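You operate a simulated robot arm through the tools that you are given. There is no shell and no other tool. Be economical: measure what you need, move in short steps, check, and stop when the job is done.

You run a simulated robot arm. Do the job below in one go: nothing can be reset, and whatever is moved stays where it is left.

TASK
Pile some things up. At the end: the cream granule tub (marked "GRANULES") from the top of the filling bench is on the grate of the filler tray, with the silver kept sample tin (marked "KEEP") from there on top of it and the cream pour spout on top of that; the yellow tag (marked "OUT") is on the grate of the filler tray; whatever was shut is shut again. Leave all else as you found it, and nothing knocked over.

The check looks at the end state, three seconds after you hand in, the way a careful person would. Anything else that was tipped, shoved, dropped, spilled or broken makes it a failure.

THE ROBOT
A 6-joint arm with a two-finger gripper, fixed in place. Base frame: the origin is at the foot of the arm, x ahead of it, y to its left, z up; the work surface is at about z = 0.86. Readings come in m, degrees, newtons and seconds.
Its first joint turns from -166.0 to 166.0 degrees. Payload 2.45 kg.
The tool frame sits at the grasp point between the pads (the TCP): z along the fingers, y along the line on which they close. The tips reach 0.02 m beyond it. Largest opening 0.14 m; the body of the gripper starts 0.168 m behind the TCP.
Orientation is that of the tool frame in the base frame, as [roll, pitch, yaw] about the fixed x, y, z axes, in that order (R = Rz(yaw) Ry(pitch) Rx(roll)). With the fingers straight down and closing along the base's y, the tool's x points along the base's -x, its y along +y and its z along -z.

THE INTERFACE
- The arm moves only by the tool arm_command. Its argument "plan" is a list of rows, each a list of 3 entries, a list of its own where there are three numbers: the turn, a rotation vector about the tool's x, y, z in units of 60 degrees (1.0 is 60 degrees), then the shift along the tool's x, y, z in units of 300 mm (1.0 is 300 mm), then the finger opening in m, from 0 to 0.14. In form: [[[ax, ay, az], [dx, dy, dz], hand], ...]. A call has 1 to 8 rows; each row is the pose to reach, as a shift and turn from the pose commanded when the call began, along the tool's axes at that moment. A call with a number of a shift or a turn outside -1 to 1 is refused whole. Rows are played at 5 a second. More than 0.05 m and 8.6 degrees between two rows, or a gripper value outside its range, and nothing of the call is played. A pose out of reach is approached as far as the arm can. The call stops where the force on the tool passes 40 N (or 10 N more than at its start, if that is more) or the arm is blocked; 0.2 s more then pass. Each finger travels about 0.045 m/s and halts on what it meets, pressing with about 27 N; the grip force reading is that of the motor and also rises with nothing between the fingers. The clock runs only during rows and for 0.2 s after the last one: add rows that repeat a pose to give the fingers time. It gives the time, the measured TCP pose, the force on the tool (base axes), the opening and the grip force at its end, in the units of the frame above (readings bear some noise), with the torque about the TCP (base axes, N m) and any sound that the robot's microphone picked up, and new pictures: "pictures" is both (left out), scene, wrist or none.
- Cameras (640 x 400 px; columns grow to the right, rows downward): "scene" is fixed at [0.051, -0.6525, 1.4735]; the picture's right is [0.43, -0.90, 0.00], its down [-0.38, -0.18, -0.91] and it looks along [0.82, 0.39, -0.42] (base axes); focal length 322 px, centre (320, 200). "wrist" rides on the gripper at [0.078, 0.011, -0.209] in the tool frame; the picture's right is [-0.14, 0.99, 0.00], its down [-0.92, -0.13, -0.37] and it looks along [-0.37, -0.05, 0.93] (tool axes); focal length 280 px, centre (320, 200). There is no depth. A picture from a camera that has moved, and an enlarged one, comes with that camera's place and axes in the base frame and with its lens.
- zoom(camera, box): a new picture of the part [left, top, right, bottom] of that camera's present view, enlarged. It takes no simulated time.
- finish_job(): hands the job in; it is judged then, once.

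Go step by step. Nothing tells you positions but the pictures and the camera data: compare them with the known pose of the tool, close in by small moves and look again before you grip or let go. The budget is 120 turns and 200 pictures, counting those below and the enlarged ones. Unless the task says otherwise, let go and move clear before handing in, and close with one line.

The tools are called after "Call:" as name(argument=value, ...) on one line, values as JSON. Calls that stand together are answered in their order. arm_command: Moves the arm, as the interface text tells. Its arguments: {"type":"object","properties":{"plan":{"type":"array","items":{"type":"array"}},"pictures":{"type":"string","enum":["both","scene","wrist","none"]}},"required":["plan"]} The other tools are called the same way: zoom (camera, box) takes an enlarged picture of a part of a camera's view; finish_job () hands the job in.

At the start:

```text
clock: 0.0
eef_pos: [0.8494, -0.1946, 1.1695]
ee_rot: [180.0, 0.0, -180.0]
wrist_force: [-0.1, -0.1, 0.8]
moment: [-0.03, 0.01, 0.01]
grip_width: 0.14
gripper_force: 0.2
```

scene: 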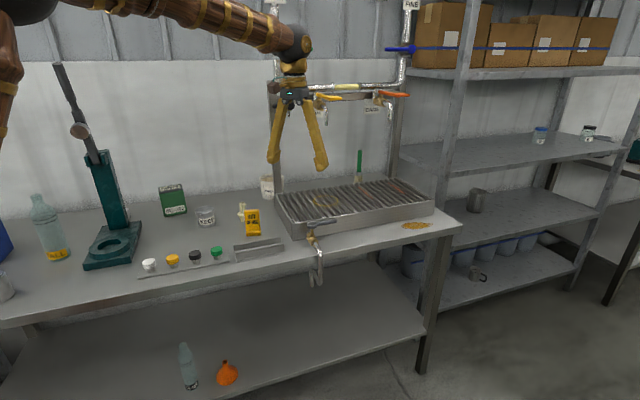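
wrist: 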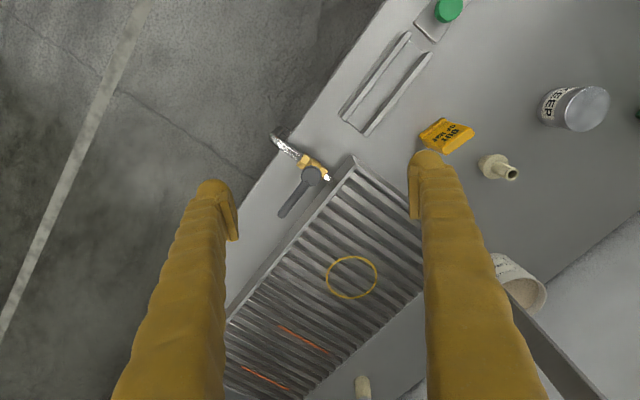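

I see the bench with the grate tray, the KEEP tin, spout, yellow tag and a cream tub behind the tray's left end. I'll zoom in to measure them.

Call:
zoom(camera="scene", box=[140, 150, 300, 250])

Call:
zoom(camera="scene", box=[240, 70, 460, 240])

Call:
zoom(camera="wrist", box=[400, 60, 640, 340])

```text
4.00 times, centred on (220, 200) of scene
camera zoom: at [0.051, -0.6525, 1.4735], right [0.43, -0.9, 0.0], down [-0.38, -0.18, -0.91], along [0.82, 0.39, -0.42], focal length 1289 px, centre (720, 200)
```

zoom: 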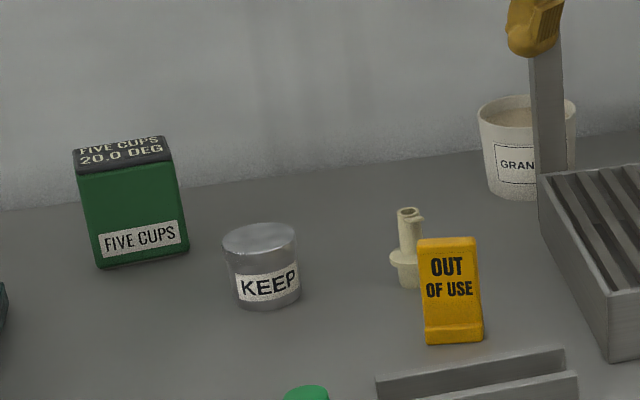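

```text
2.35 times, centred on (350, 155) of scene
camera zoom: at [0.051, -0.6525, 1.4735], right [0.43, -0.9, 0.0], down [-0.38, -0.18, -0.91], along [0.82, 0.39, -0.42], focal length 758 px, centre (249, 306)
```

zoom: 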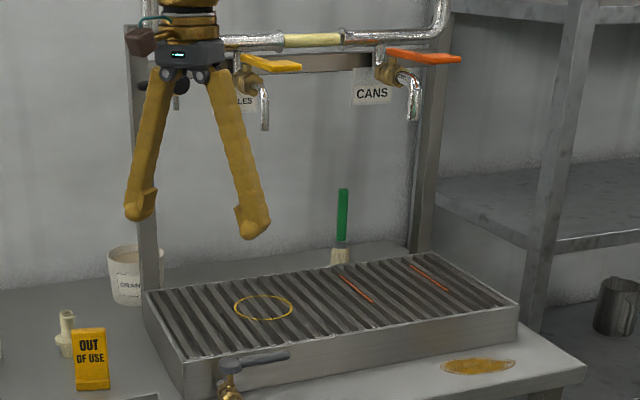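

```text
1.43 times, centred on (520, 200) of wrist
camera zoom: at [0.7717, -0.183, 1.3782], right [0.14, 0.99, 0.0], down [0.92, -0.13, 0.37], along [0.37, -0.05, -0.93], focal length 401 px, centre (34, 200)
```

zoom: 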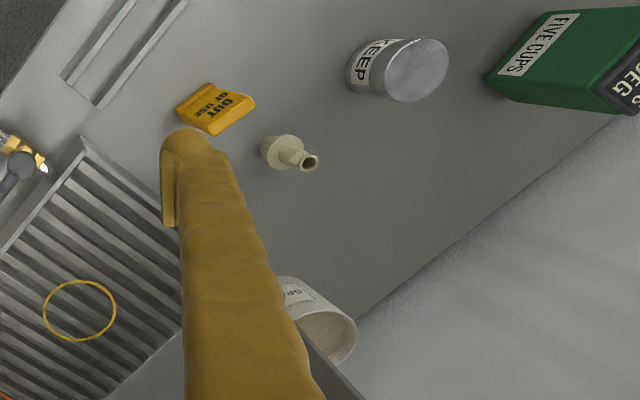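

The bench runs at about 45° to the base axes. The tin is near (0.855, 0.218), the spout near (0.94, 0.112) and the tag near (0.874, 0.011). The tub is near (1.18, 0.138), behind the left post, and the grate's front-left corner is near (0.90, -0.146) at z 0.924. I'll tilt the tool outward by 45° and move left.

Call:
arm_command(plan=[[[0, -0.094, 0], [0, 0.125, 0], 0.14], [[0, -0.188, 0], [0, 0.25, 0], 0.14], [[0, -0.281, 0], [0, 0.375, 0], 0.14], [[0, -0.375, 0], [0, 0.5, 0], 0.14], [[0, -0.469, 0], [0, 0.625, 0], 0.14], [[0, -0.563, 0], [0, 0.75, 0], 0.14], [[0, -0.656, 0], [0, 0.875, 0], 0.14], [[0, -0.75, 0], [0, 1.0, 0], 0.14]])

```text
clock: 1.8
eef_pos: [0.8522, 0.1064, 1.1677]
ee_rot: [-179.9, 45.2, -179.9]
wrist_force: [-1.0, -0.2, -0.1]
moment: [-0.04, 0.01, 0.01]
grip_width: 0.1402
gripper_force: 0.1
camera wrist: at [0.6485, 0.1172, 1.2593], right [0.1, 0.99, 0.1], down [0.39, -0.13, 0.91], along [0.92, -0.05, -0.4], focal length 280 px, centre (320, 200)
```

scene: 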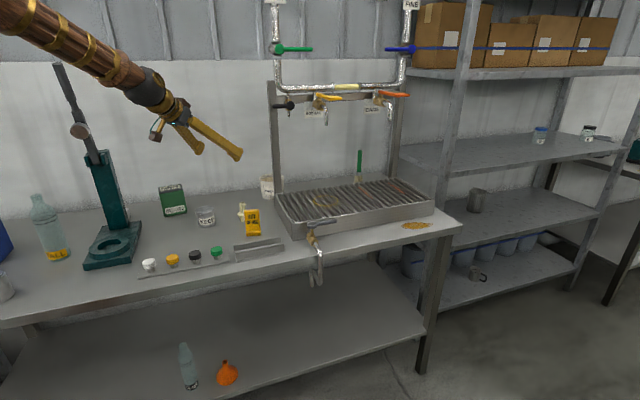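
wrist: 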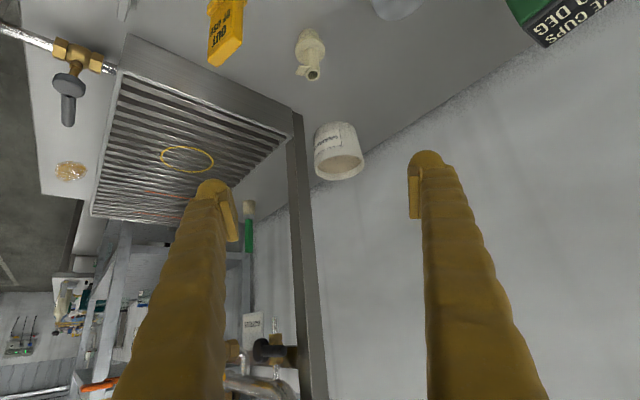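

The tilt works and the tub is in clear view. I'll zoom to place it and the post.

Call:
zoom(camera="wrist", box=[240, 20, 420, 220])

```text
2.00 times, centred on (330, 120) of wrist
camera zoom: at [0.6485, 0.1172, 1.2593], right [0.1, 0.99, 0.1], down [0.39, -0.13, 0.91], along [0.92, -0.05, -0.4], focal length 561 px, centre (300, 360)
```

zoom: 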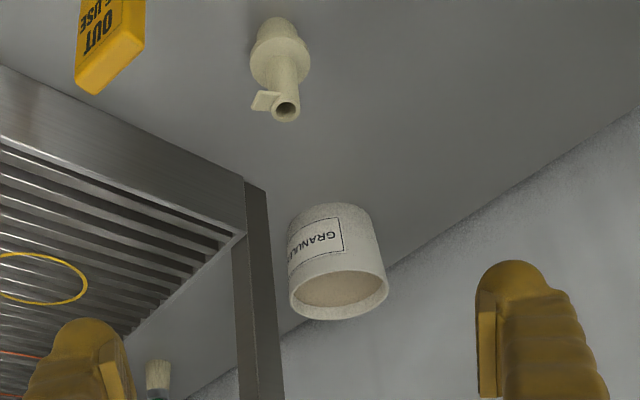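

The tub is at about (1.183, 0.138), 108 mm wide at the rim, with its rim at z 0.958. The post corner is near (1.115, 0.078), so I'll come in from the left on a heading of about -50°. I'm moving to the pre-approach pose.

Call:
arm_command(plan=[[[0.074, 0, 0.074], [-0.04, 0.061, 0.098], 0.13], [[0.147, 0, 0.147], [-0.081, 0.122, 0.196], 0.13], [[0.221, 0, 0.221], [-0.121, 0.184, 0.294], 0.13], [[0.295, 0, 0.295], [-0.161, 0.245, 0.392], 0.13], [[0.368, 0, 0.368], [-0.202, 0.306, 0.491], 0.13], [[0.442, 0, 0.442], [-0.242, 0.367, 0.589], 0.13], [[0.515, 0, 0.515], [-0.283, 0.429, 0.687], 0.13], [[0.589, 0, 0.589], [-0.323, 0.49, 0.785], 0.13]])

```text
clock: 3.6
eef_pos: [1.088, 0.252, 1.0742]
ee_rot: [179.9, 45.1, 129.8]
wrist_force: [-1.4, -0.3, 0.6]
moment: [0.11, 0.08, 0.06]
grip_width: 0.1299
gripper_force: 0.1
camera wrist: at [0.9649, 0.4155, 1.1656], right [0.82, 0.56, 0.1], down [0.15, -0.38, 0.91], along [0.55, -0.73, -0.4], focal length 280 px, centre (320, 200)
```

scene: 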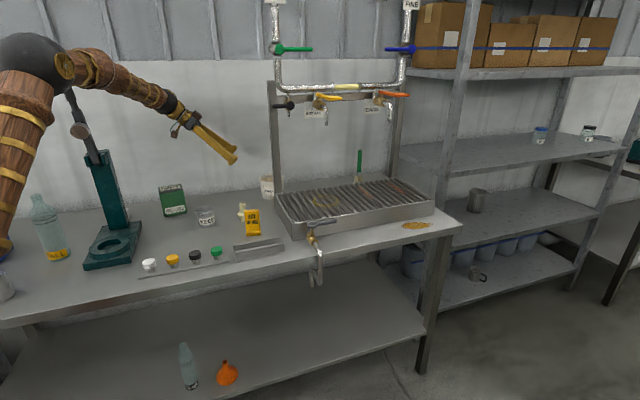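
wrist: 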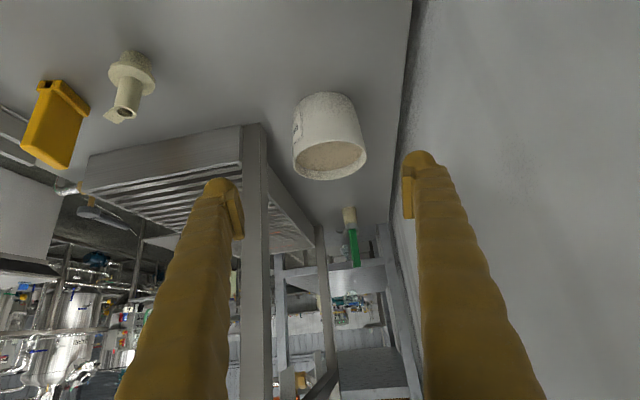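

Pose reached. I'll zoom to refine the tub's sideways offset before going lower.

Call:
zoom(camera="wrist", box=[240, 60, 420, 200])

```text
2.86 times, centred on (330, 130) of wrist
camera zoom: at [0.9649, 0.4155, 1.1656], right [0.82, 0.56, 0.1], down [0.15, -0.38, 0.91], along [0.55, -0.73, -0.4], focal length 801 px, centre (291, 400)
```

zoom: 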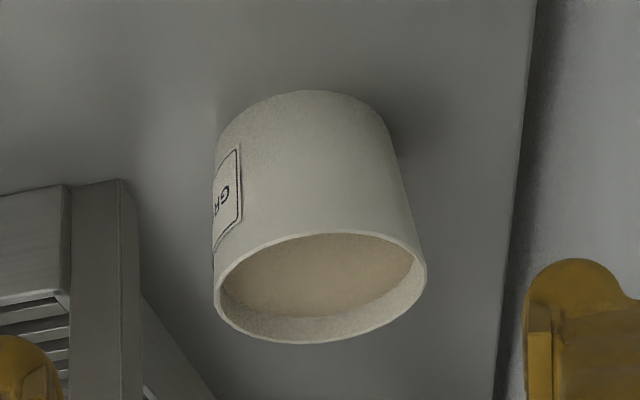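

The tub sits about 12 mm left of the tool plane. I'm going down and partly forward, then I'll look again.

Call:
arm_command(plan=[[[0, 0, 0], [0.047, 0.01, 0.094], 0.13], [[0, 0, 0], [0.094, 0.02, 0.188], 0.13], [[0, 0, 0], [0.142, 0.03, 0.283], 0.13], [[0, 0, 0], [0.189, 0.039, 0.377], 0.13], [[0, 0, 0], [0.189, 0.039, 0.377], 0.13]])

```text
clock: 4.8
eef_pos: [1.1201, 0.228, 0.9539]
ee_rot: [-180.0, 45.0, 130.0]
wrist_force: [0.2, 0.1, 0.1]
moment: [-0.01, 0.01, -0.01]
grip_width: 0.1302
gripper_force: 0.1
camera wrist: at [0.9979, 0.3908, 1.0454], right [0.82, 0.56, 0.1], down [0.15, -0.38, 0.91], along [0.55, -0.73, -0.4], focal length 280 px, centre (320, 200)
```

scene: 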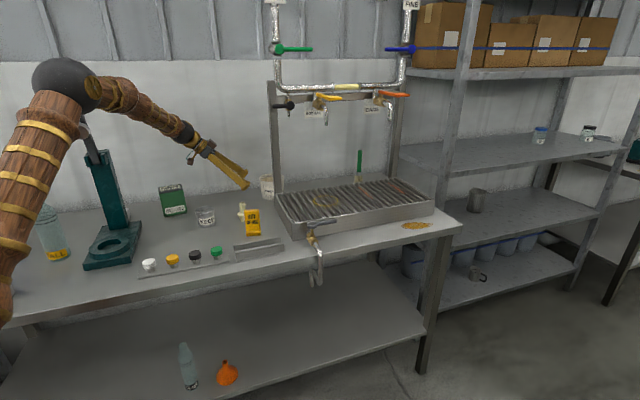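
wrist: 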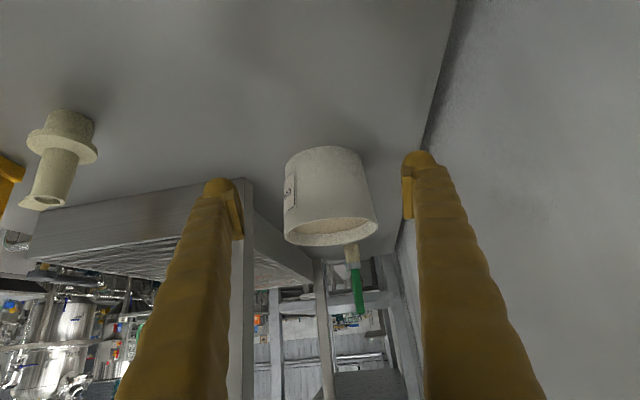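

The tub is centred between the fingers. I'll finish the approach with the fingers still open and check.

Call:
arm_command(plan=[[[0, 0, 0], [-0.006, 0.002, 0.112], 0.13], [[0, 0, 0], [-0.012, 0.003, 0.224], 0.13], [[0, 0, 0], [-0.07, 0.005, 0.283], 0.13], [[0, 0, 0], [-0.13, 0.005, 0.342], 0.13], [[0, 0, 0], [-0.13, 0.005, 0.342], 0.13]])

```text
clock: 6.0
eef_pos: [1.1855, 0.1539, 0.9079]
ee_rot: [180.0, 45.1, 130.0]
wrist_force: [0.3, 0.7, -0.3]
moment: [-0.04, 0.0, 0.02]
grip_width: 0.13
gripper_force: 0.1
camera wrist: at [1.0629, 0.3158, 1.0011], right [0.82, 0.56, 0.1], down [0.15, -0.38, 0.91], along [0.55, -0.73, -0.4], focal length 280 px, centre (320, 200)
```

scene: 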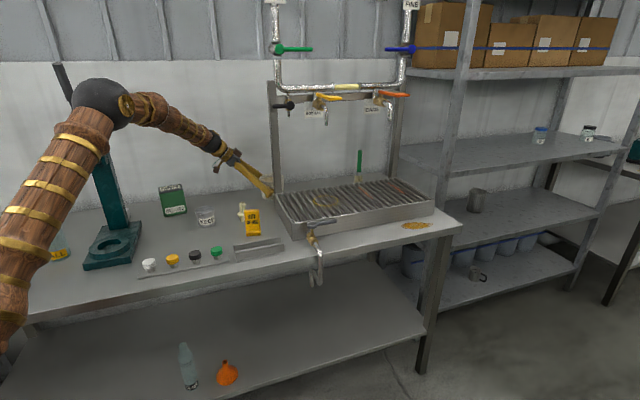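
wrist: 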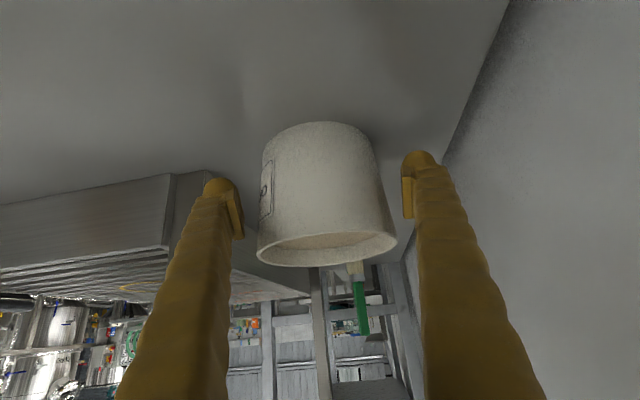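

Centred, with about 10 mm left to go. I'll nudge forward and close.

Call:
arm_command(plan=[[[0, 0, 0], [-0.024, 0, 0.024], 0.13], [[0, 0, 0], [-0.024, 0, 0.024], 0.085], [[0, 0, 0], [-0.024, 0, 0.024], 0.085], [[0, 0, 0], [-0.024, 0, 0.024], 0.085], [[0, 0, 0], [-0.024, 0, 0.024], 0.085], [[0, 0, 0], [-0.024, 0, 0.024], 0.085]], pictures="wrist")

```text
clock: 7.4
eef_pos: [1.1913, 0.1442, 0.9073]
ee_rot: [-180.0, 45.0, 130.0]
wrist_force: [-1.2, 1.0, -0.3]
moment: [-0.11, 0.0, 0.02]
grip_width: 0.1151
gripper_force: 26.2
camera wrist: at [1.0694, 0.3069, 1.0001], right [0.82, 0.56, 0.1], down [0.15, -0.38, 0.91], along [0.55, -0.73, -0.4], focal length 280 px, centre (320, 200)
```

wrist: 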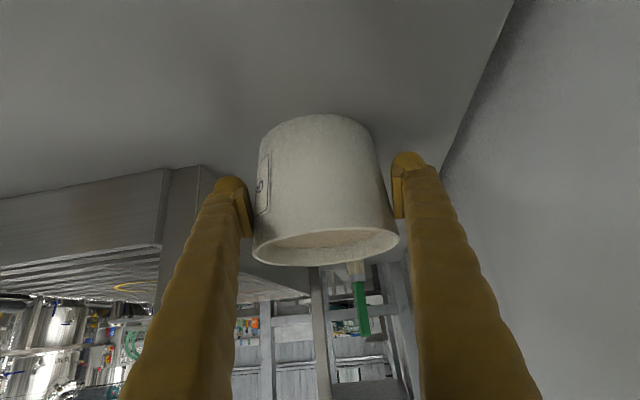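

The fingers stopped at 0.115, which is wider than I estimated for the tub. I'll look closely before lifting.

Call:
zoom(camera="wrist", box=[200, 100, 440, 280])

Call:
zoom(camera="scene", box=[220, 140, 320, 230])

```text
2.22 times, centred on (320, 190) of wrist
camera zoom: at [1.0694, 0.3069, 1.0001], right [0.82, 0.56, 0.1], down [0.15, -0.38, 0.91], along [0.55, -0.73, -0.4], focal length 623 px, centre (320, 222)
```

zoom: 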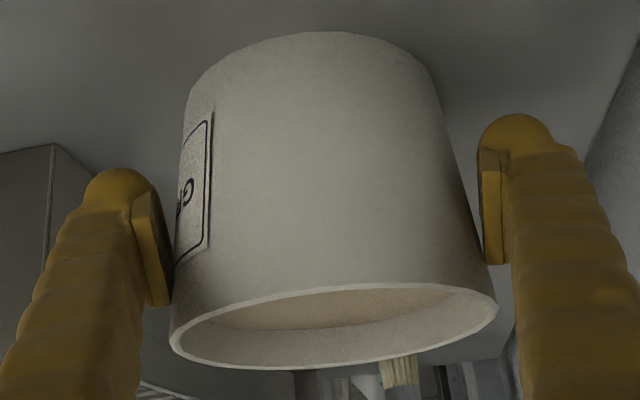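

```text
4.44 times, centred on (270, 185) of scene
camera zoom: at [0.051, -0.6525, 1.4735], right [0.43, -0.9, 0.0], down [-0.38, -0.18, -0.91], along [0.82, 0.39, -0.42], focal length 1432 px, centre (542, 267)
```

zoom: 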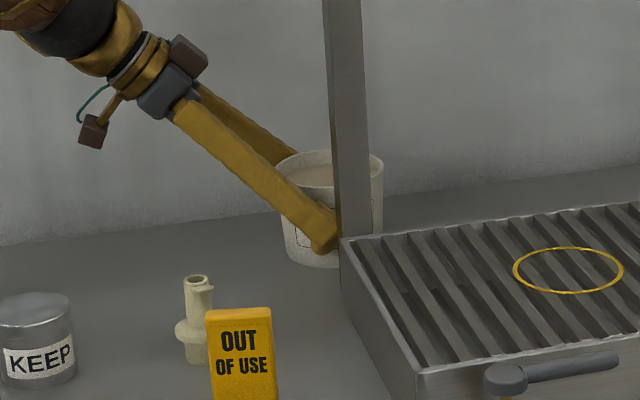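

The pads are holding the tub just under its rim, and its taper helps support it. I'll do a small test lift.

Call:
arm_command(plan=[[[0, 0, 0], [-0.024, 0, -0.024], 0.085], [[0, 0, 0], [-0.071, 0, -0.071], 0.085], [[0, 0, 0], [-0.118, 0, -0.118], 0.085], [[0, 0, 0], [-0.118, 0, -0.118], 0.085], [[0, 0, 0], [-0.118, 0, -0.118], 0.085]])

```text
clock: 8.6
eef_pos: [1.1913, 0.1453, 0.9566]
ee_rot: [179.9, 45.0, 130.0]
wrist_force: [0.0, 0.3, -5.5]
moment: [0.04, 0.04, 0.01]
grip_width: 0.1129
gripper_force: 26.9
camera wrist: at [1.07, 0.3089, 1.0479], right [0.82, 0.56, 0.1], down [0.15, -0.38, 0.91], along [0.55, -0.73, -0.4], focal length 280 px, centre (320, 200)
```

scene: 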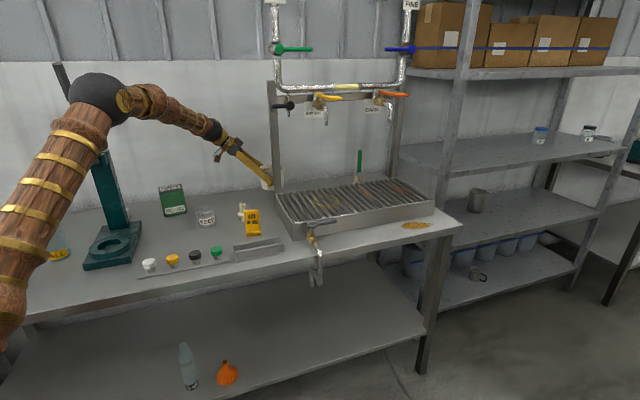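
wrist: 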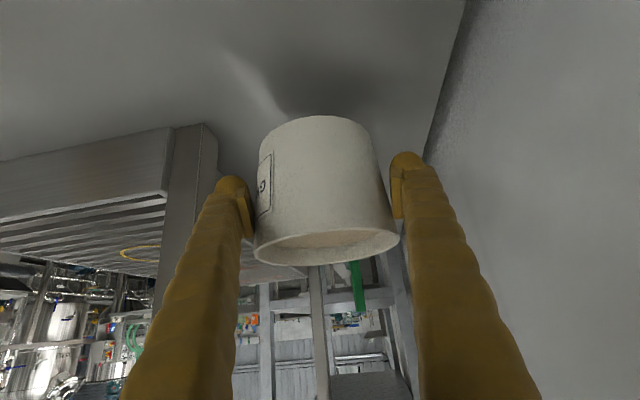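

The tub is lifted and level at about 0.56 kg. I'll back out to the left and up, clear of the post.

Call:
arm_command(plan=[[[0, 0, 0], [0.007, 0, -0.047], 0.085], [[0, 0, 0], [0.02, 0, -0.14], 0.085], [[0, 0, 0], [0.035, 0, -0.245], 0.085], [[0, 0, 0], [0.05, 0, -0.35], 0.085], [[0, 0, 0], [0.065, 0, -0.455], 0.085], [[0, 0, 0], [0.08, 0, -0.56], 0.085], [[0, 0, 0], [0.094, 0, -0.66], 0.085], [[0, 0, 0], [0.094, 0, -0.66], 0.085]], pictures="wrist")

```text
clock: 10.4
eef_pos: [1.089, 0.272, 1.0772]
ee_rot: [-179.9, 44.9, 130.0]
wrist_force: [0.0, 0.1, -4.8]
moment: [0.08, 0.02, -0.03]
grip_width: 0.1125
gripper_force: 26.9
camera wrist: at [0.9668, 0.4339, 1.1702], right [0.82, 0.56, 0.1], down [0.15, -0.38, 0.91], along [0.55, -0.73, -0.4], focal length 280 px, centre (320, 200)
```

wrist: 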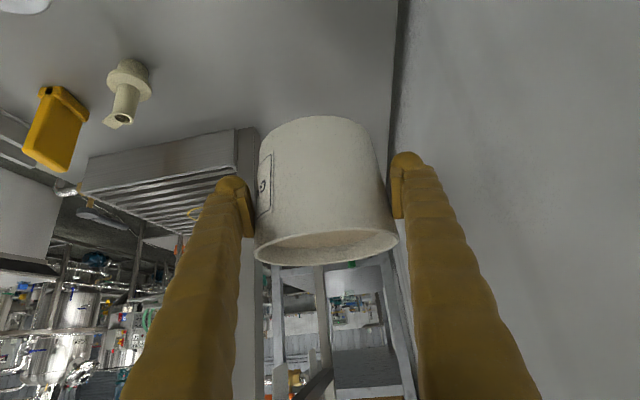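

Next I'll swing the heading to about -8° while moving back toward the bench front.

Call:
arm_command(plan=[[[-0.04, 0, -0.04], [-0.006, -0.06, 0.002], 0.085], [[-0.1, 0, -0.1], [-0.016, -0.16, 0.006], 0.085], [[-0.17, 0, -0.17], [-0.027, -0.275, 0.011], 0.085], [[-0.24, 0, -0.24], [-0.038, -0.39, 0.015], 0.085], [[-0.31, 0, -0.31], [-0.049, -0.5, 0.02], 0.085], [[-0.38, 0, -0.38], [-0.06, -0.61, 0.024], 0.085], [[-0.445, 0, -0.445], [-0.07, -0.72, 0.028], 0.085], [[-0.495, 0, -0.495], [-0.078, -0.8, 0.031], 0.085]])

```text
clock: 12.2
eef_pos: [0.9216, 0.0959, 1.0889]
ee_rot: [180.0, 45.0, 171.9]
wrist_force: [0.1, 0.5, -4.9]
moment: [0.01, 0.04, -0.01]
grip_width: 0.1116
gripper_force: 26.6
camera wrist: at [0.7215, 0.1352, 1.1802], right [0.23, 0.97, 0.1], down [0.37, -0.18, 0.91], along [0.9, -0.18, -0.4], focal length 280 px, centre (320, 200)
```

scene: 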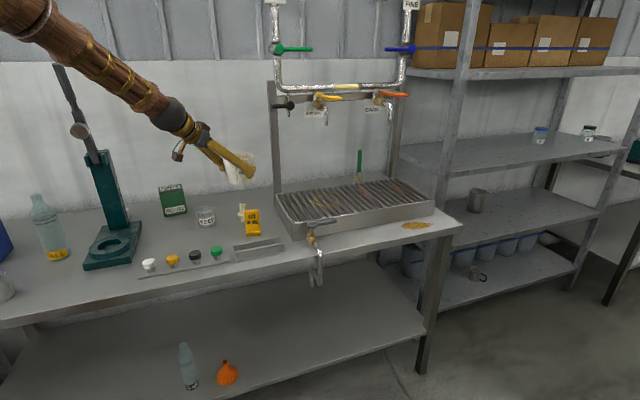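
wrist: 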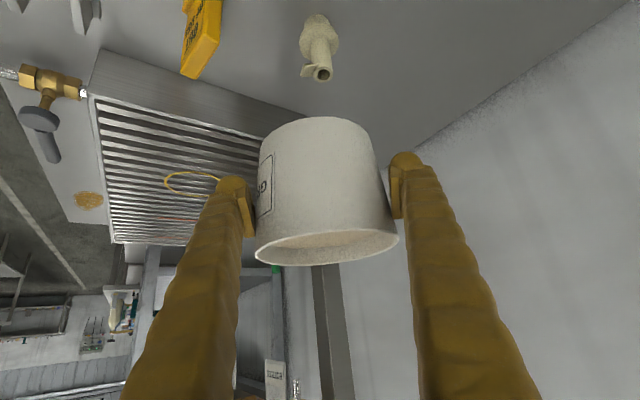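

The tray's front-left corner is confirmed near (0.90, -0.147). I'm moving above the target on the grate at about (1.003, -0.143).

Call:
arm_command(plan=[[[0, 0, 0], [-0.01, -0.06, 0.033], 0.085], [[0, 0, 0], [-0.028, -0.165, 0.09], 0.085], [[0, 0, 0], [-0.048, -0.28, 0.152], 0.085], [[0, 0, 0], [-0.068, -0.395, 0.214], 0.085], [[0, 0, 0], [-0.088, -0.51, 0.276], 0.085], [[0, 0, 0], [-0.108, -0.63, 0.341], 0.085], [[0, 0, 0], [-0.122, -0.71, 0.385], 0.085], [[0, 0, 0], [-0.129, -0.751, 0.407], 0.085]])

```text
clock: 14.0
eef_pos: [1.0051, -0.1439, 1.0285]
ee_rot: [-180.0, 45.1, 172.0]
wrist_force: [0.4, -0.5, -5.0]
moment: [0.03, 0.09, -0.05]
grip_width: 0.1113
gripper_force: 26.8
camera wrist: at [0.8049, -0.1045, 1.1203], right [0.23, 0.97, 0.1], down [0.37, -0.18, 0.91], along [0.9, -0.18, -0.4], focal length 280 px, centre (320, 200)
```

scene: 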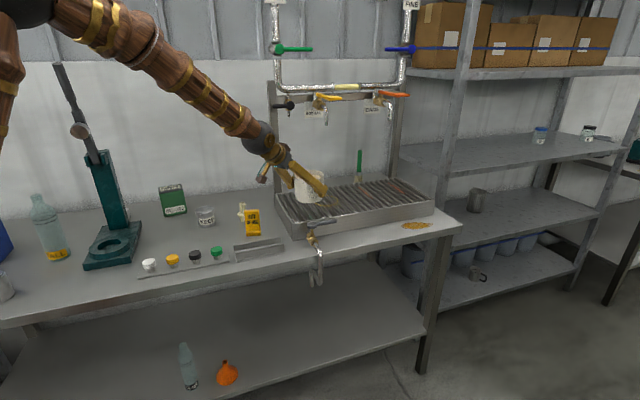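
wrist: 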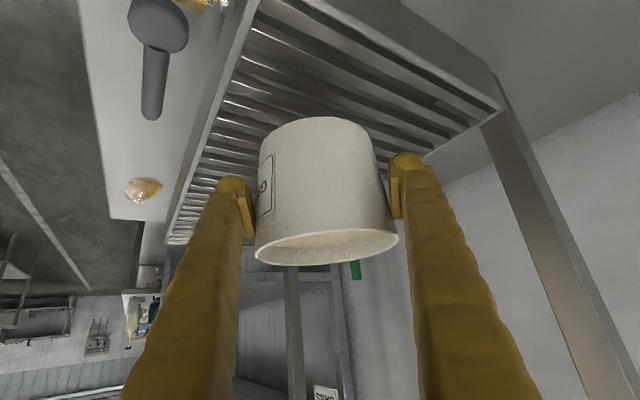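

Lowering most of the way now.

Call:
arm_command(plan=[[[0, 0, 0], [0.03, 0, 0.03], 0.085], [[0, 0, 0], [0.075, 0, 0.075], 0.085], [[0, 0, 0], [0.1, 0, 0.1], 0.085], [[0, 0, 0], [0.115, 0, 0.115], 0.085], [[0, 0, 0], [0.115, 0, 0.115], 0.085]], pictures="scene")

Call:
zoom(camera="scene", box=[250, 150, 370, 250])

```text
clock: 15.2
eef_pos: [1.0034, -0.142, 0.9786]
ee_rot: [-180.0, 45.1, 172.0]
wrist_force: [-0.8, -0.4, 0.9]
moment: [0.02, -0.24, -0.02]
grip_width: 0.1114
gripper_force: 27.3
```

scene: 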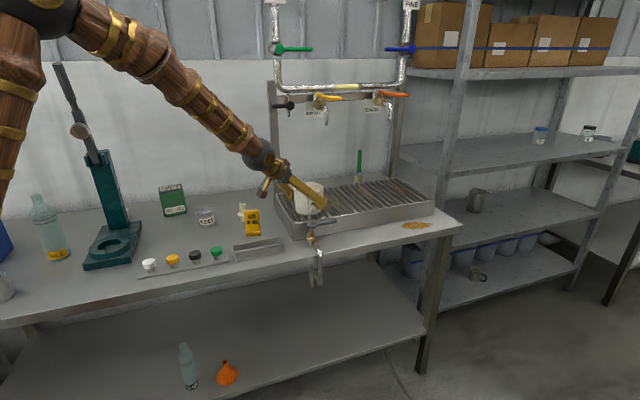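

```text
4.00 times, centred on (310, 200) of scene
camera zoom: at [0.051, -0.6525, 1.4735], right [0.43, -0.9, 0.0], down [-0.38, -0.18, -0.91], along [0.82, 0.39, -0.42], focal length 1289 px, centre (360, 200)
```

zoom: 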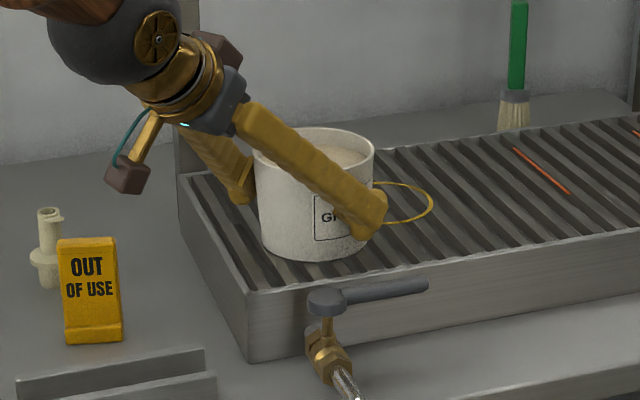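

It's resting on the grate: the load has gone from -5 N to about +1 N. I'll open and check.

Call:
arm_command(plan=[[[0, 0, 0], [0, 0, 0], 0.12], [[0, 0, 0], [0, 0, 0], 0.136], [[0, 0, 0], [0, 0, 0], 0.136], [[0, 0, 0], [0, 0, 0], 0.136], [[0, 0, 0], [0, 0, 0], 0.136]])

```text
clock: 16.4
eef_pos: [1.0039, -0.141, 0.9795]
ee_rot: [180.0, 45.0, 171.9]
wrist_force: [0.5, -0.1, -0.1]
moment: [0.0, 0.0, -0.01]
grip_width: 0.1359
gripper_force: 0.1
camera wrist: at [0.8034, -0.1026, 1.0712], right [0.23, 0.97, 0.1], down [0.37, -0.18, 0.91], along [0.9, -0.18, -0.4], focal length 280 px, centre (320, 200)
```

scene: 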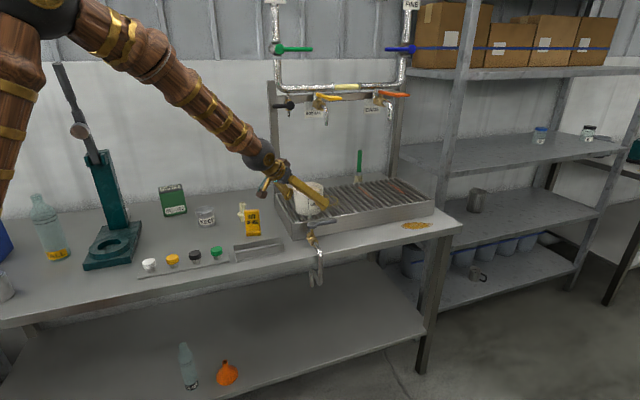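
wrist: 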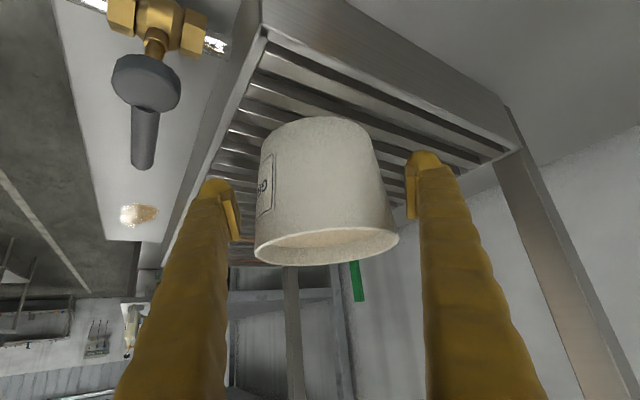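

The tub stands on the grate, open-topped with granules a little below the rim. I'll retreat along the tool axis, then head left toward the tin.

Call:
arm_command(plan=[[[0, 0, 0], [0, 0, -0.12], 0.136], [[0, 0, 0], [0, 0, -0.24], 0.136], [[0, 0, 0], [0, 0, -0.36], 0.136], [[0, 0, 0], [0, 0, -0.48], 0.136], [[0, 0, 0], [0, 0, -0.6], 0.136], [[0, 0, 0], [0, 0.13, -0.6], 0.12], [[0, 0, 0], [0, 0.26, -0.6], 0.11], [[0, 0, 0], [0, 0.4, -0.6], 0.11]])

```text
clock: 18.2
eef_pos: [0.8902, -0.002, 1.1027]
ee_rot: [-179.9, 45.0, 172.0]
wrist_force: [-0.1, -0.4, -0.6]
moment: [0.03, -0.01, 0.01]
grip_width: 0.1097
gripper_force: 0.1
camera wrist: at [0.691, 0.0366, 1.1952], right [0.23, 0.97, 0.1], down [0.37, -0.18, 0.91], along [0.9, -0.18, -0.4], focal length 280 px, centre (320, 200)
```

scene: 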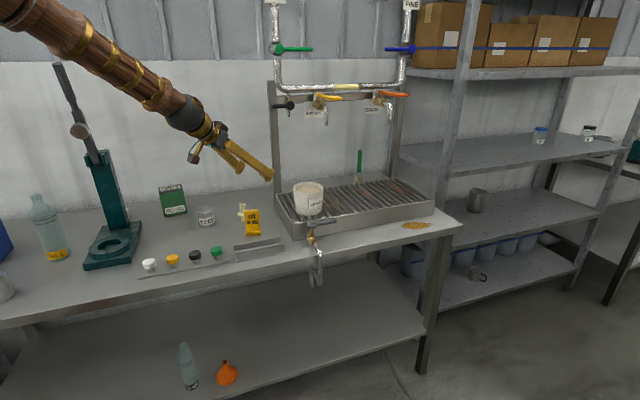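
wrist: 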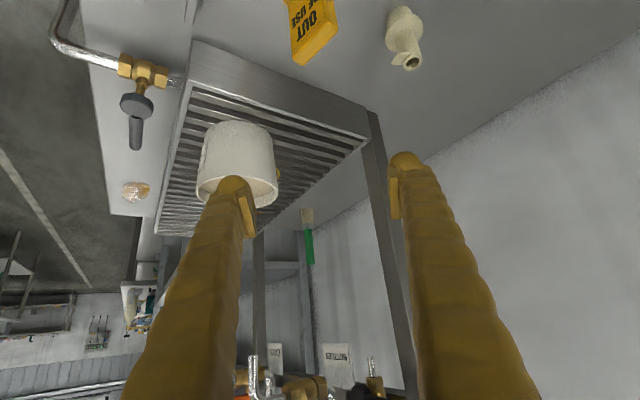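

Call:
zoom(camera="scene", box=[280, 170, 340, 220])

Call:
arm_command(plan=[[[-0.03, 0, -0.03], [0.05, 0.08, -0.01], 0.11], [[-0.065, 0, -0.065], [0.1, 0.17, -0.02], 0.11], [[-0.1, 0, -0.1], [0.16, 0.26, -0.03], 0.11], [[-0.135, 0, -0.135], [0.22, 0.36, -0.04], 0.11], [[-0.17, 0, -0.17], [0.27, 0.45, -0.05], 0.11], [[-0.205, 0, -0.205], [0.33, 0.54, -0.06], 0.11], [[-0.235, 0, -0.235], [0.38, 0.61, -0.06], 0.11], [[-0.26, 0, -0.26], [0.42, 0.66, -0.07], 0.11]])

```text
8.00 times, centred on (310, 195) of scene
camera zoom: at [0.051, -0.6525, 1.4735], right [0.43, -0.9, 0.0], down [-0.38, -0.18, -0.91], along [0.82, 0.39, -0.42], focal length 2578 px, centre (400, 240)
```

zoom: 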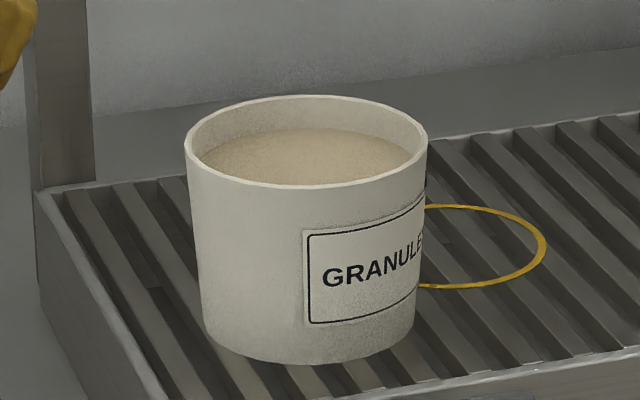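

```text
clock: 20.0
eef_pos: [0.816, 0.2064, 1.0326]
ee_rot: [-180.0, 44.9, -165.9]
wrist_force: [-0.5, -1.1, 0.1]
moment: [0.0, -0.01, -0.01]
grip_width: 0.1102
gripper_force: 0.0
camera wrist: at [0.6169, 0.1667, 1.1265], right [-0.15, 0.98, 0.1], down [0.41, -0.03, 0.91], along [0.9, 0.17, -0.4], focal length 280 px, centre (320, 200)
```

scene: 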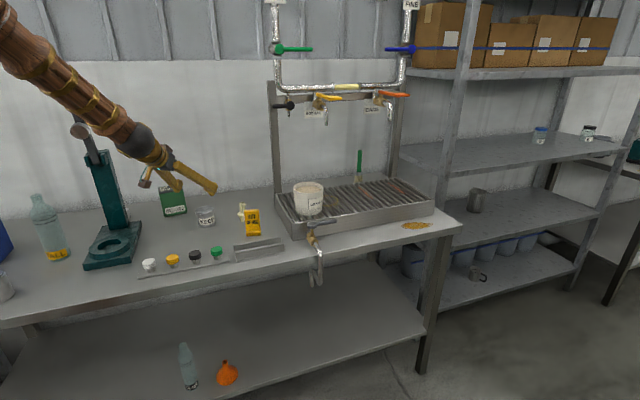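
wrist: 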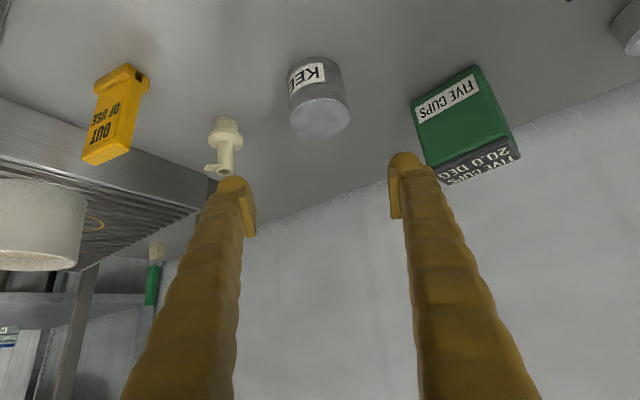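

The granules sit about 15 mm below the rim, so the tin will stand on them inside the rim. The tin is at (0.851, 0.220), and I'm lowering around it.

Call:
arm_command(plan=[[[0, 0, 0], [0.05, 0.005, 0.09], 0.11], [[0, 0, 0], [0.1, 0.01, 0.18], 0.11], [[0, 0, 0], [0.15, 0.017, 0.28], 0.11], [[0, 0, 0], [0.196, 0.017, 0.37], 0.11], [[0, 0, 0], [0.196, 0.017, 0.37], 0.11]])

```text
clock: 21.2
eef_pos: [0.8305, 0.223, 0.9111]
ee_rot: [-177.2, 42.0, -165.7]
wrist_force: [-0.4, 0.6, -0.2]
moment: [0.04, -0.02, -0.01]
grip_width: 0.11
gripper_force: 0.1
out of reach, approached as far as the arm can: row 1, 2, 3, 4
camera wrist: at [0.6346, 0.1953, 1.0127], right [-0.12, 0.99, 0.06], down [0.45, 0.0, 0.89], along [0.89, 0.13, -0.44], focal length 280 px, centre (320, 200)
```

scene: 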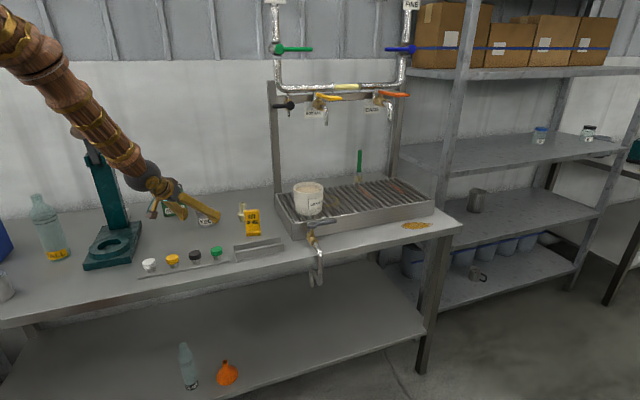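
wrist: 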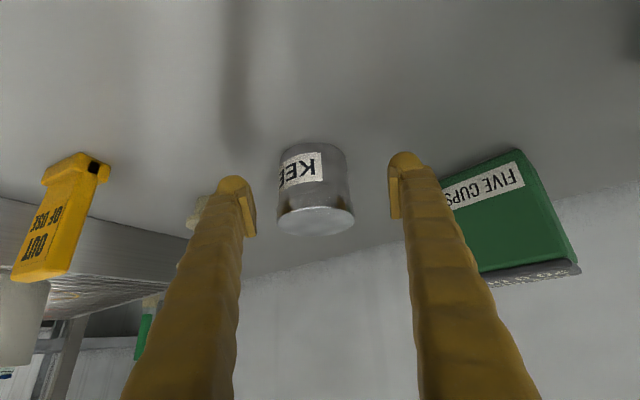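

At this range the 45° tilt hits a limit. I'll rise, steepen the tool to about 60°, and descend again.

Call:
arm_command(plan=[[[0, 0, 0], [-0.1, 0, -0.1], 0.11], [[0, 0, 0], [-0.2, 0, -0.2], 0.11], [[0, 0.08, 0], [-0.236, 0, -0.236], 0.11], [[0, 0.16, 0], [-0.236, 0, -0.236], 0.11], [[0, 0.25, 0], [-0.236, 0, -0.236], 0.11], [[0, 0.25, 0], [-0.236, 0, -0.236], 0.11]], pictures="wrist")

```text
clock: 22.8
eef_pos: [0.8871, 0.1702, 1.029]
ee_rot: [-159.3, 38.3, -150.1]
wrist_force: [-0.3, 0.1, 0.0]
moment: [-0.02, 0.0, 0.04]
grip_width: 0.11
gripper_force: 0.0
out of reach, approached as far as the arm can: row 1, 3, 4, 5, 6
stopped in row 6: the arm was blocked; the commanded pose is now the measured one
camera wrist: at [0.6887, 0.1537, 1.1308], right [-0.18, 0.97, -0.19], down [0.41, 0.25, 0.88], along [0.89, 0.08, -0.44], focal length 280 px, centre (320, 200)
```

wrist: 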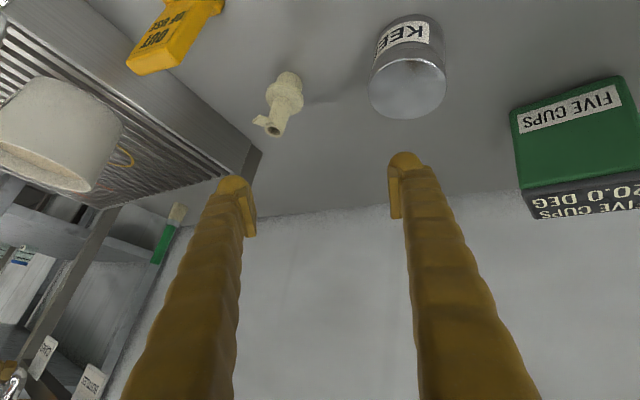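

The arm drifted to an odd pose. I'll look at the scene.

Call:
zoom(camera="scene", box=[0, 0, 320, 300])

```text
1.33 times, centred on (160, 150) of scene
camera zoom: at [0.051, -0.6525, 1.4735], right [0.43, -0.9, 0.0], down [-0.38, -0.18, -0.91], along [0.82, 0.39, -0.42], focal length 430 px, centre (533, 267)
```

zoom: 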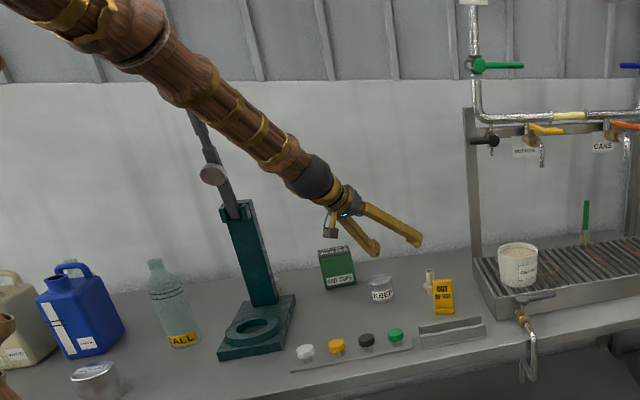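

There's no contact. The forearm and tool are nearly in line at 45° here, which is close to a wrist singularity. I'll raise the arm and turn to a steeper, level grip pose (65° down, heading 14°).

Call:
arm_command(plan=[[[0, 0, 0], [-0.082, -0.037, -0.098], 0.11], [[-0.03, 0.04, 0.028], [-0.165, -0.074, -0.196], 0.11], [[-0.075, 0.095, 0.068], [-0.165, -0.074, -0.196], 0.11], [[-0.12, 0.15, 0.108], [-0.165, -0.074, -0.196], 0.11], [[-0.165, 0.21, 0.15], [-0.165, -0.074, -0.196], 0.11], [[-0.203, 0.258, 0.183], [-0.165, -0.074, -0.196], 0.11], [[-0.203, 0.258, 0.183], [-0.165, -0.074, -0.196], 0.11]])

```text
clock: 24.4
eef_pos: [0.8882, 0.1686, 1.1099]
ee_rot: [-180.0, 25.1, -166.0]
wrist_force: [-0.4, 0.6, 0.9]
moment: [-0.03, -0.03, -0.01]
grip_width: 0.1102
gripper_force: 0.0
camera wrist: at [0.7297, 0.142, 1.2654], right [-0.12, 0.99, 0.06], down [0.69, 0.04, 0.72], along [0.72, 0.13, -0.69], focal length 280 px, centre (320, 200)
```

scene: 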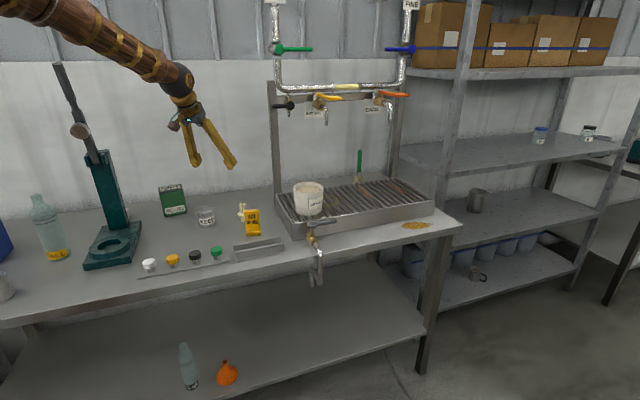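
wrist: 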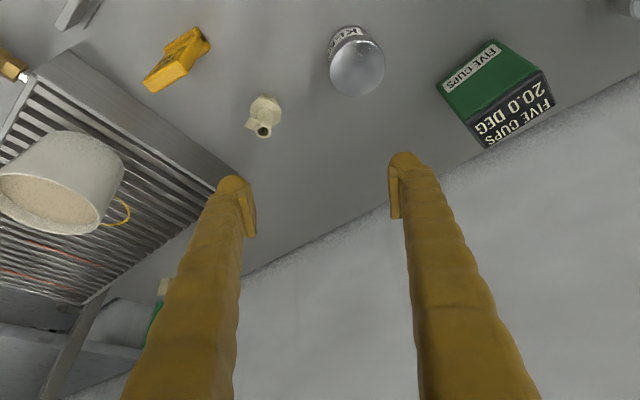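

Good, the pose is clean now. The tin is at (0.853, 0.221), so I'm moving above it.

Call:
arm_command(plan=[[[0, 0, 0], [0.055, 0.066, 0.085], 0.11], [[0, 0, 0], [0.11, 0.132, 0.169], 0.11], [[0, 0, 0], [0.165, 0.198, 0.254], 0.11], [[0, 0, 0], [0.22, 0.198, 0.338], 0.11], [[0, 0, 0], [0.275, 0.198, 0.423], 0.11], [[0, 0, 0], [0.275, 0.198, 0.423], 0.11]], pictures="wrist")

```text
clock: 25.8
eef_pos: [0.8544, 0.2214, 0.9605]
ee_rot: [-180.0, 25.1, -166.1]
wrist_force: [0.6, -0.1, 0.2]
moment: [0.01, 0.01, -0.01]
grip_width: 0.1096
gripper_force: 0.1
camera wrist: at [0.6968, 0.1935, 1.1165], right [-0.12, 0.99, 0.06], down [0.69, 0.04, 0.72], along [0.72, 0.12, -0.69], focal length 280 px, centre (320, 200)
```

wrist: 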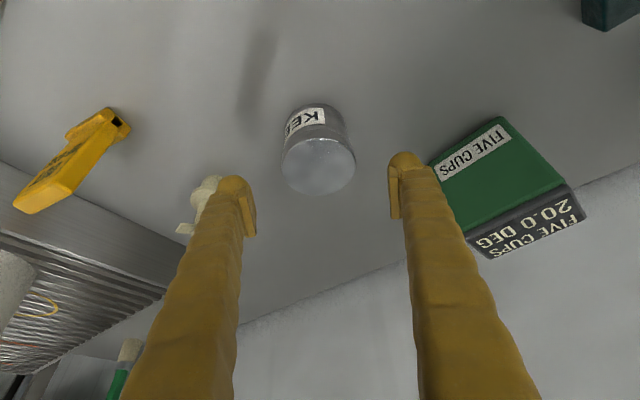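

Centred on the tin. I'll lower to z 0.912 and close.

Call:
arm_command(plan=[[[0, 0, 0], [0.034, 0, 0.073], 0.11], [[0, 0, 0], [0.068, 0, 0.146], 0.11], [[0, 0, 0], [0.068, 0, 0.146], 0.09], [[0, 0, 0], [0.068, 0, 0.146], 0.05], [[0, 0, 0], [0.068, 0, 0.146], 0.05], [[0, 0, 0], [0.068, 0, 0.146], 0.05], [[0, 0, 0], [0.068, 0, 0.146], 0.05], [[0, 0, 0], [0.068, 0, 0.146], 0.05]], pictures="wrist")

```text
clock: 27.6
eef_pos: [0.8521, 0.2205, 0.9136]
ee_rot: [-179.9, 25.1, -166.1]
wrist_force: [0.3, 0.4, 1.3]
moment: [0.08, 0.01, -0.01]
grip_width: 0.0649
gripper_force: 26.5
camera wrist: at [0.695, 0.1931, 1.0692], right [-0.12, 0.99, 0.06], down [0.69, 0.04, 0.72], along [0.72, 0.12, -0.69], focal length 280 px, centre (320, 200)
```

wrist: 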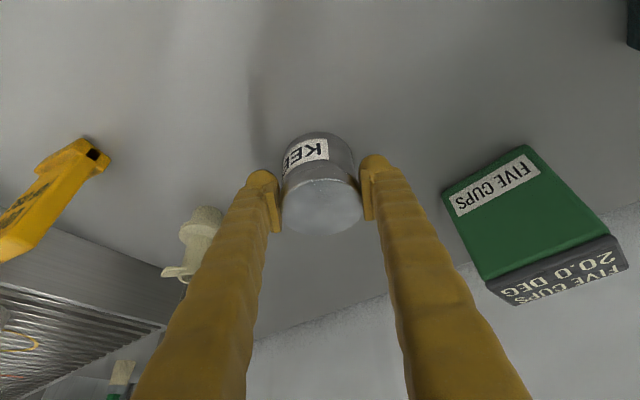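

Tin gripped at 65 mm. Lifting it now.

Call:
arm_command(plan=[[[0, 0, 0], [-0.025, 0, -0.055], 0.05], [[0, 0, 0], [-0.075, 0, -0.16], 0.05], [[0, 0, 0], [-0.13, 0, -0.275], 0.05], [[0, 0, 0], [-0.18, 0, -0.39], 0.05], [[0, 0, 0], [-0.235, 0, -0.5], 0.05], [[0, 0, 0], [-0.282, 0, -0.604], 0.05], [[0, 0, 0], [-0.282, -0.1, -0.604], 0.05], [[0, 0, 0], [-0.282, -0.22, -0.604], 0.05]], pictures="scene")

```text
clock: 29.4
eef_pos: [0.8705, 0.1559, 1.1159]
ee_rot: [180.0, 25.1, -166.0]
wrist_force: [0.6, -0.1, -1.4]
moment: [0.01, 0.03, 0.0]
grip_width: 0.0649
gripper_force: 27.5
```

scene: 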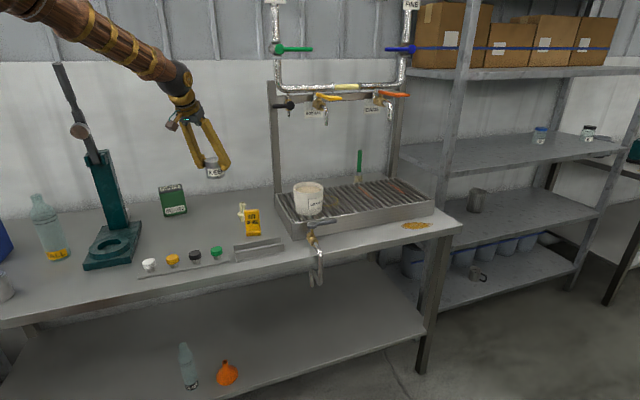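

Carrying the tin to just in front of the tub and turning back to a heading of -8°.

Call:
arm_command(plan=[[[0.01, 0, 0.022], [-0.005, -0.06, -0.001], 0.05], [[0.032, 0, 0.07], [-0.014, -0.17, -0.004], 0.05], [[0.056, 0, 0.12], [-0.024, -0.3, -0.007], 0.05], [[0.08, 0, 0.17], [-0.035, -0.43, -0.01], 0.05], [[0.104, 0, 0.222], [-0.046, -0.56, -0.013], 0.05], [[0.128, 0, 0.274], [-0.057, -0.69, -0.016], 0.05], [[0.145, 0, 0.31], [-0.067, -0.83, -0.018], 0.05], [[0.155, 0, 0.333], [-0.074, -0.928, -0.02], 0.05]])

```text
clock: 31.2
eef_pos: [0.9545, -0.1075, 1.1268]
ee_rot: [180.0, 25.1, 171.8]
wrist_force: [-1.0, -0.3, -1.7]
moment: [0.02, 0.01, 0.01]
grip_width: 0.065
gripper_force: 27.1
camera wrist: at [0.7962, -0.0736, 1.282], right [0.26, 0.96, 0.06], down [0.65, -0.22, 0.72], along [0.71, -0.15, -0.69], focal length 280 px, centre (320, 200)
```

scene: 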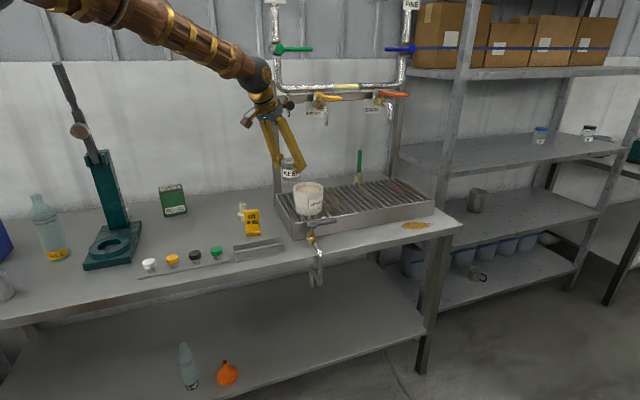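
wrist: 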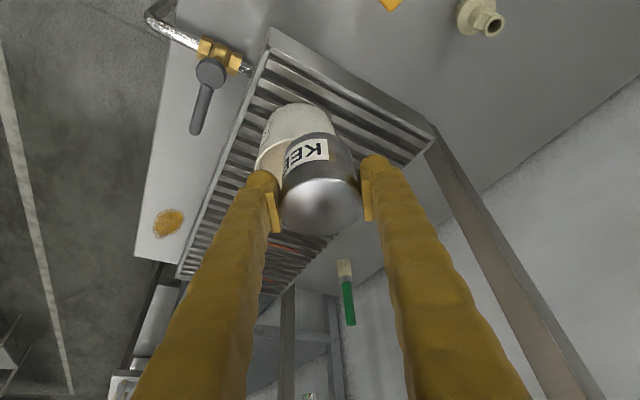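

Moving the tin to sit over the tub.

Call:
arm_command(plan=[[[0, 0, 0], [-0.04, -0.026, 0.018], 0.05], [[0, 0, 0], [-0.1, -0.065, 0.046], 0.05], [[0, 0, 0], [-0.162, -0.104, 0.075], 0.05], [[0, 0, 0], [-0.162, -0.104, 0.075], 0.05]], pictures="wrist")

Call:
zoom(camera="scene", box=[260, 120, 360, 220])

```text
clock: 32.2
eef_pos: [1.0014, -0.1456, 1.1252]
ee_rot: [179.9, 25.1, 171.9]
wrist_force: [-0.5, -0.6, -2.9]
moment: [0.01, 0.03, -0.01]
grip_width: 0.0648
gripper_force: 27.5
camera wrist: at [0.8452, -0.1124, 1.2816], right [0.26, 0.96, 0.06], down [0.65, -0.22, 0.72], along [0.71, -0.15, -0.69], focal length 280 px, centre (320, 200)
```

wrist: 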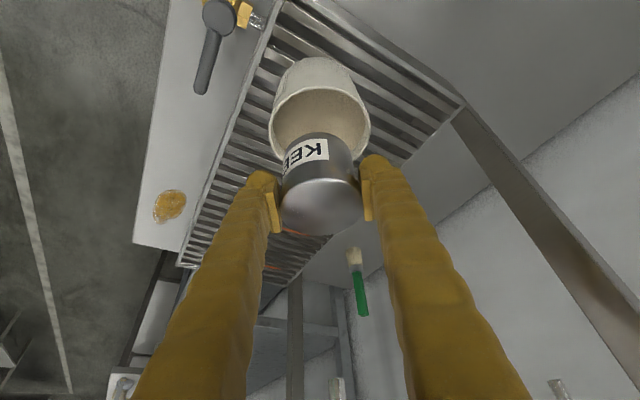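

```text
4.00 times, centred on (310, 170) of scene
camera zoom: at [0.051, -0.6525, 1.4735], right [0.43, -0.9, 0.0], down [-0.38, -0.18, -0.91], along [0.82, 0.39, -0.42], focal length 1289 px, centre (360, 320)
```

zoom: 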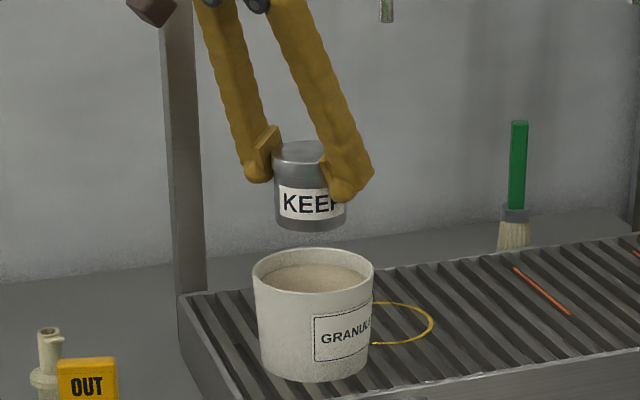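

I'll zoom the wrist view to refine the tub's centre before lowering.

Call:
zoom(camera="wrist", box=[240, 40, 400, 240])

```text
2.00 times, centred on (320, 140) of wrist
camera zoom: at [0.8452, -0.1124, 1.2816], right [0.26, 0.96, 0.06], down [0.65, -0.22, 0.72], along [0.71, -0.15, -0.69], focal length 561 px, centre (320, 320)
```

zoom: 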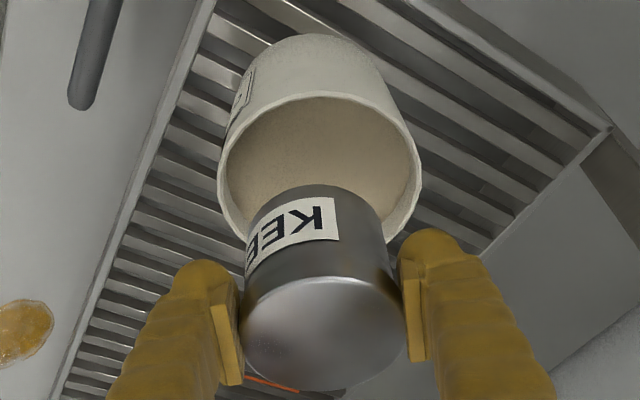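

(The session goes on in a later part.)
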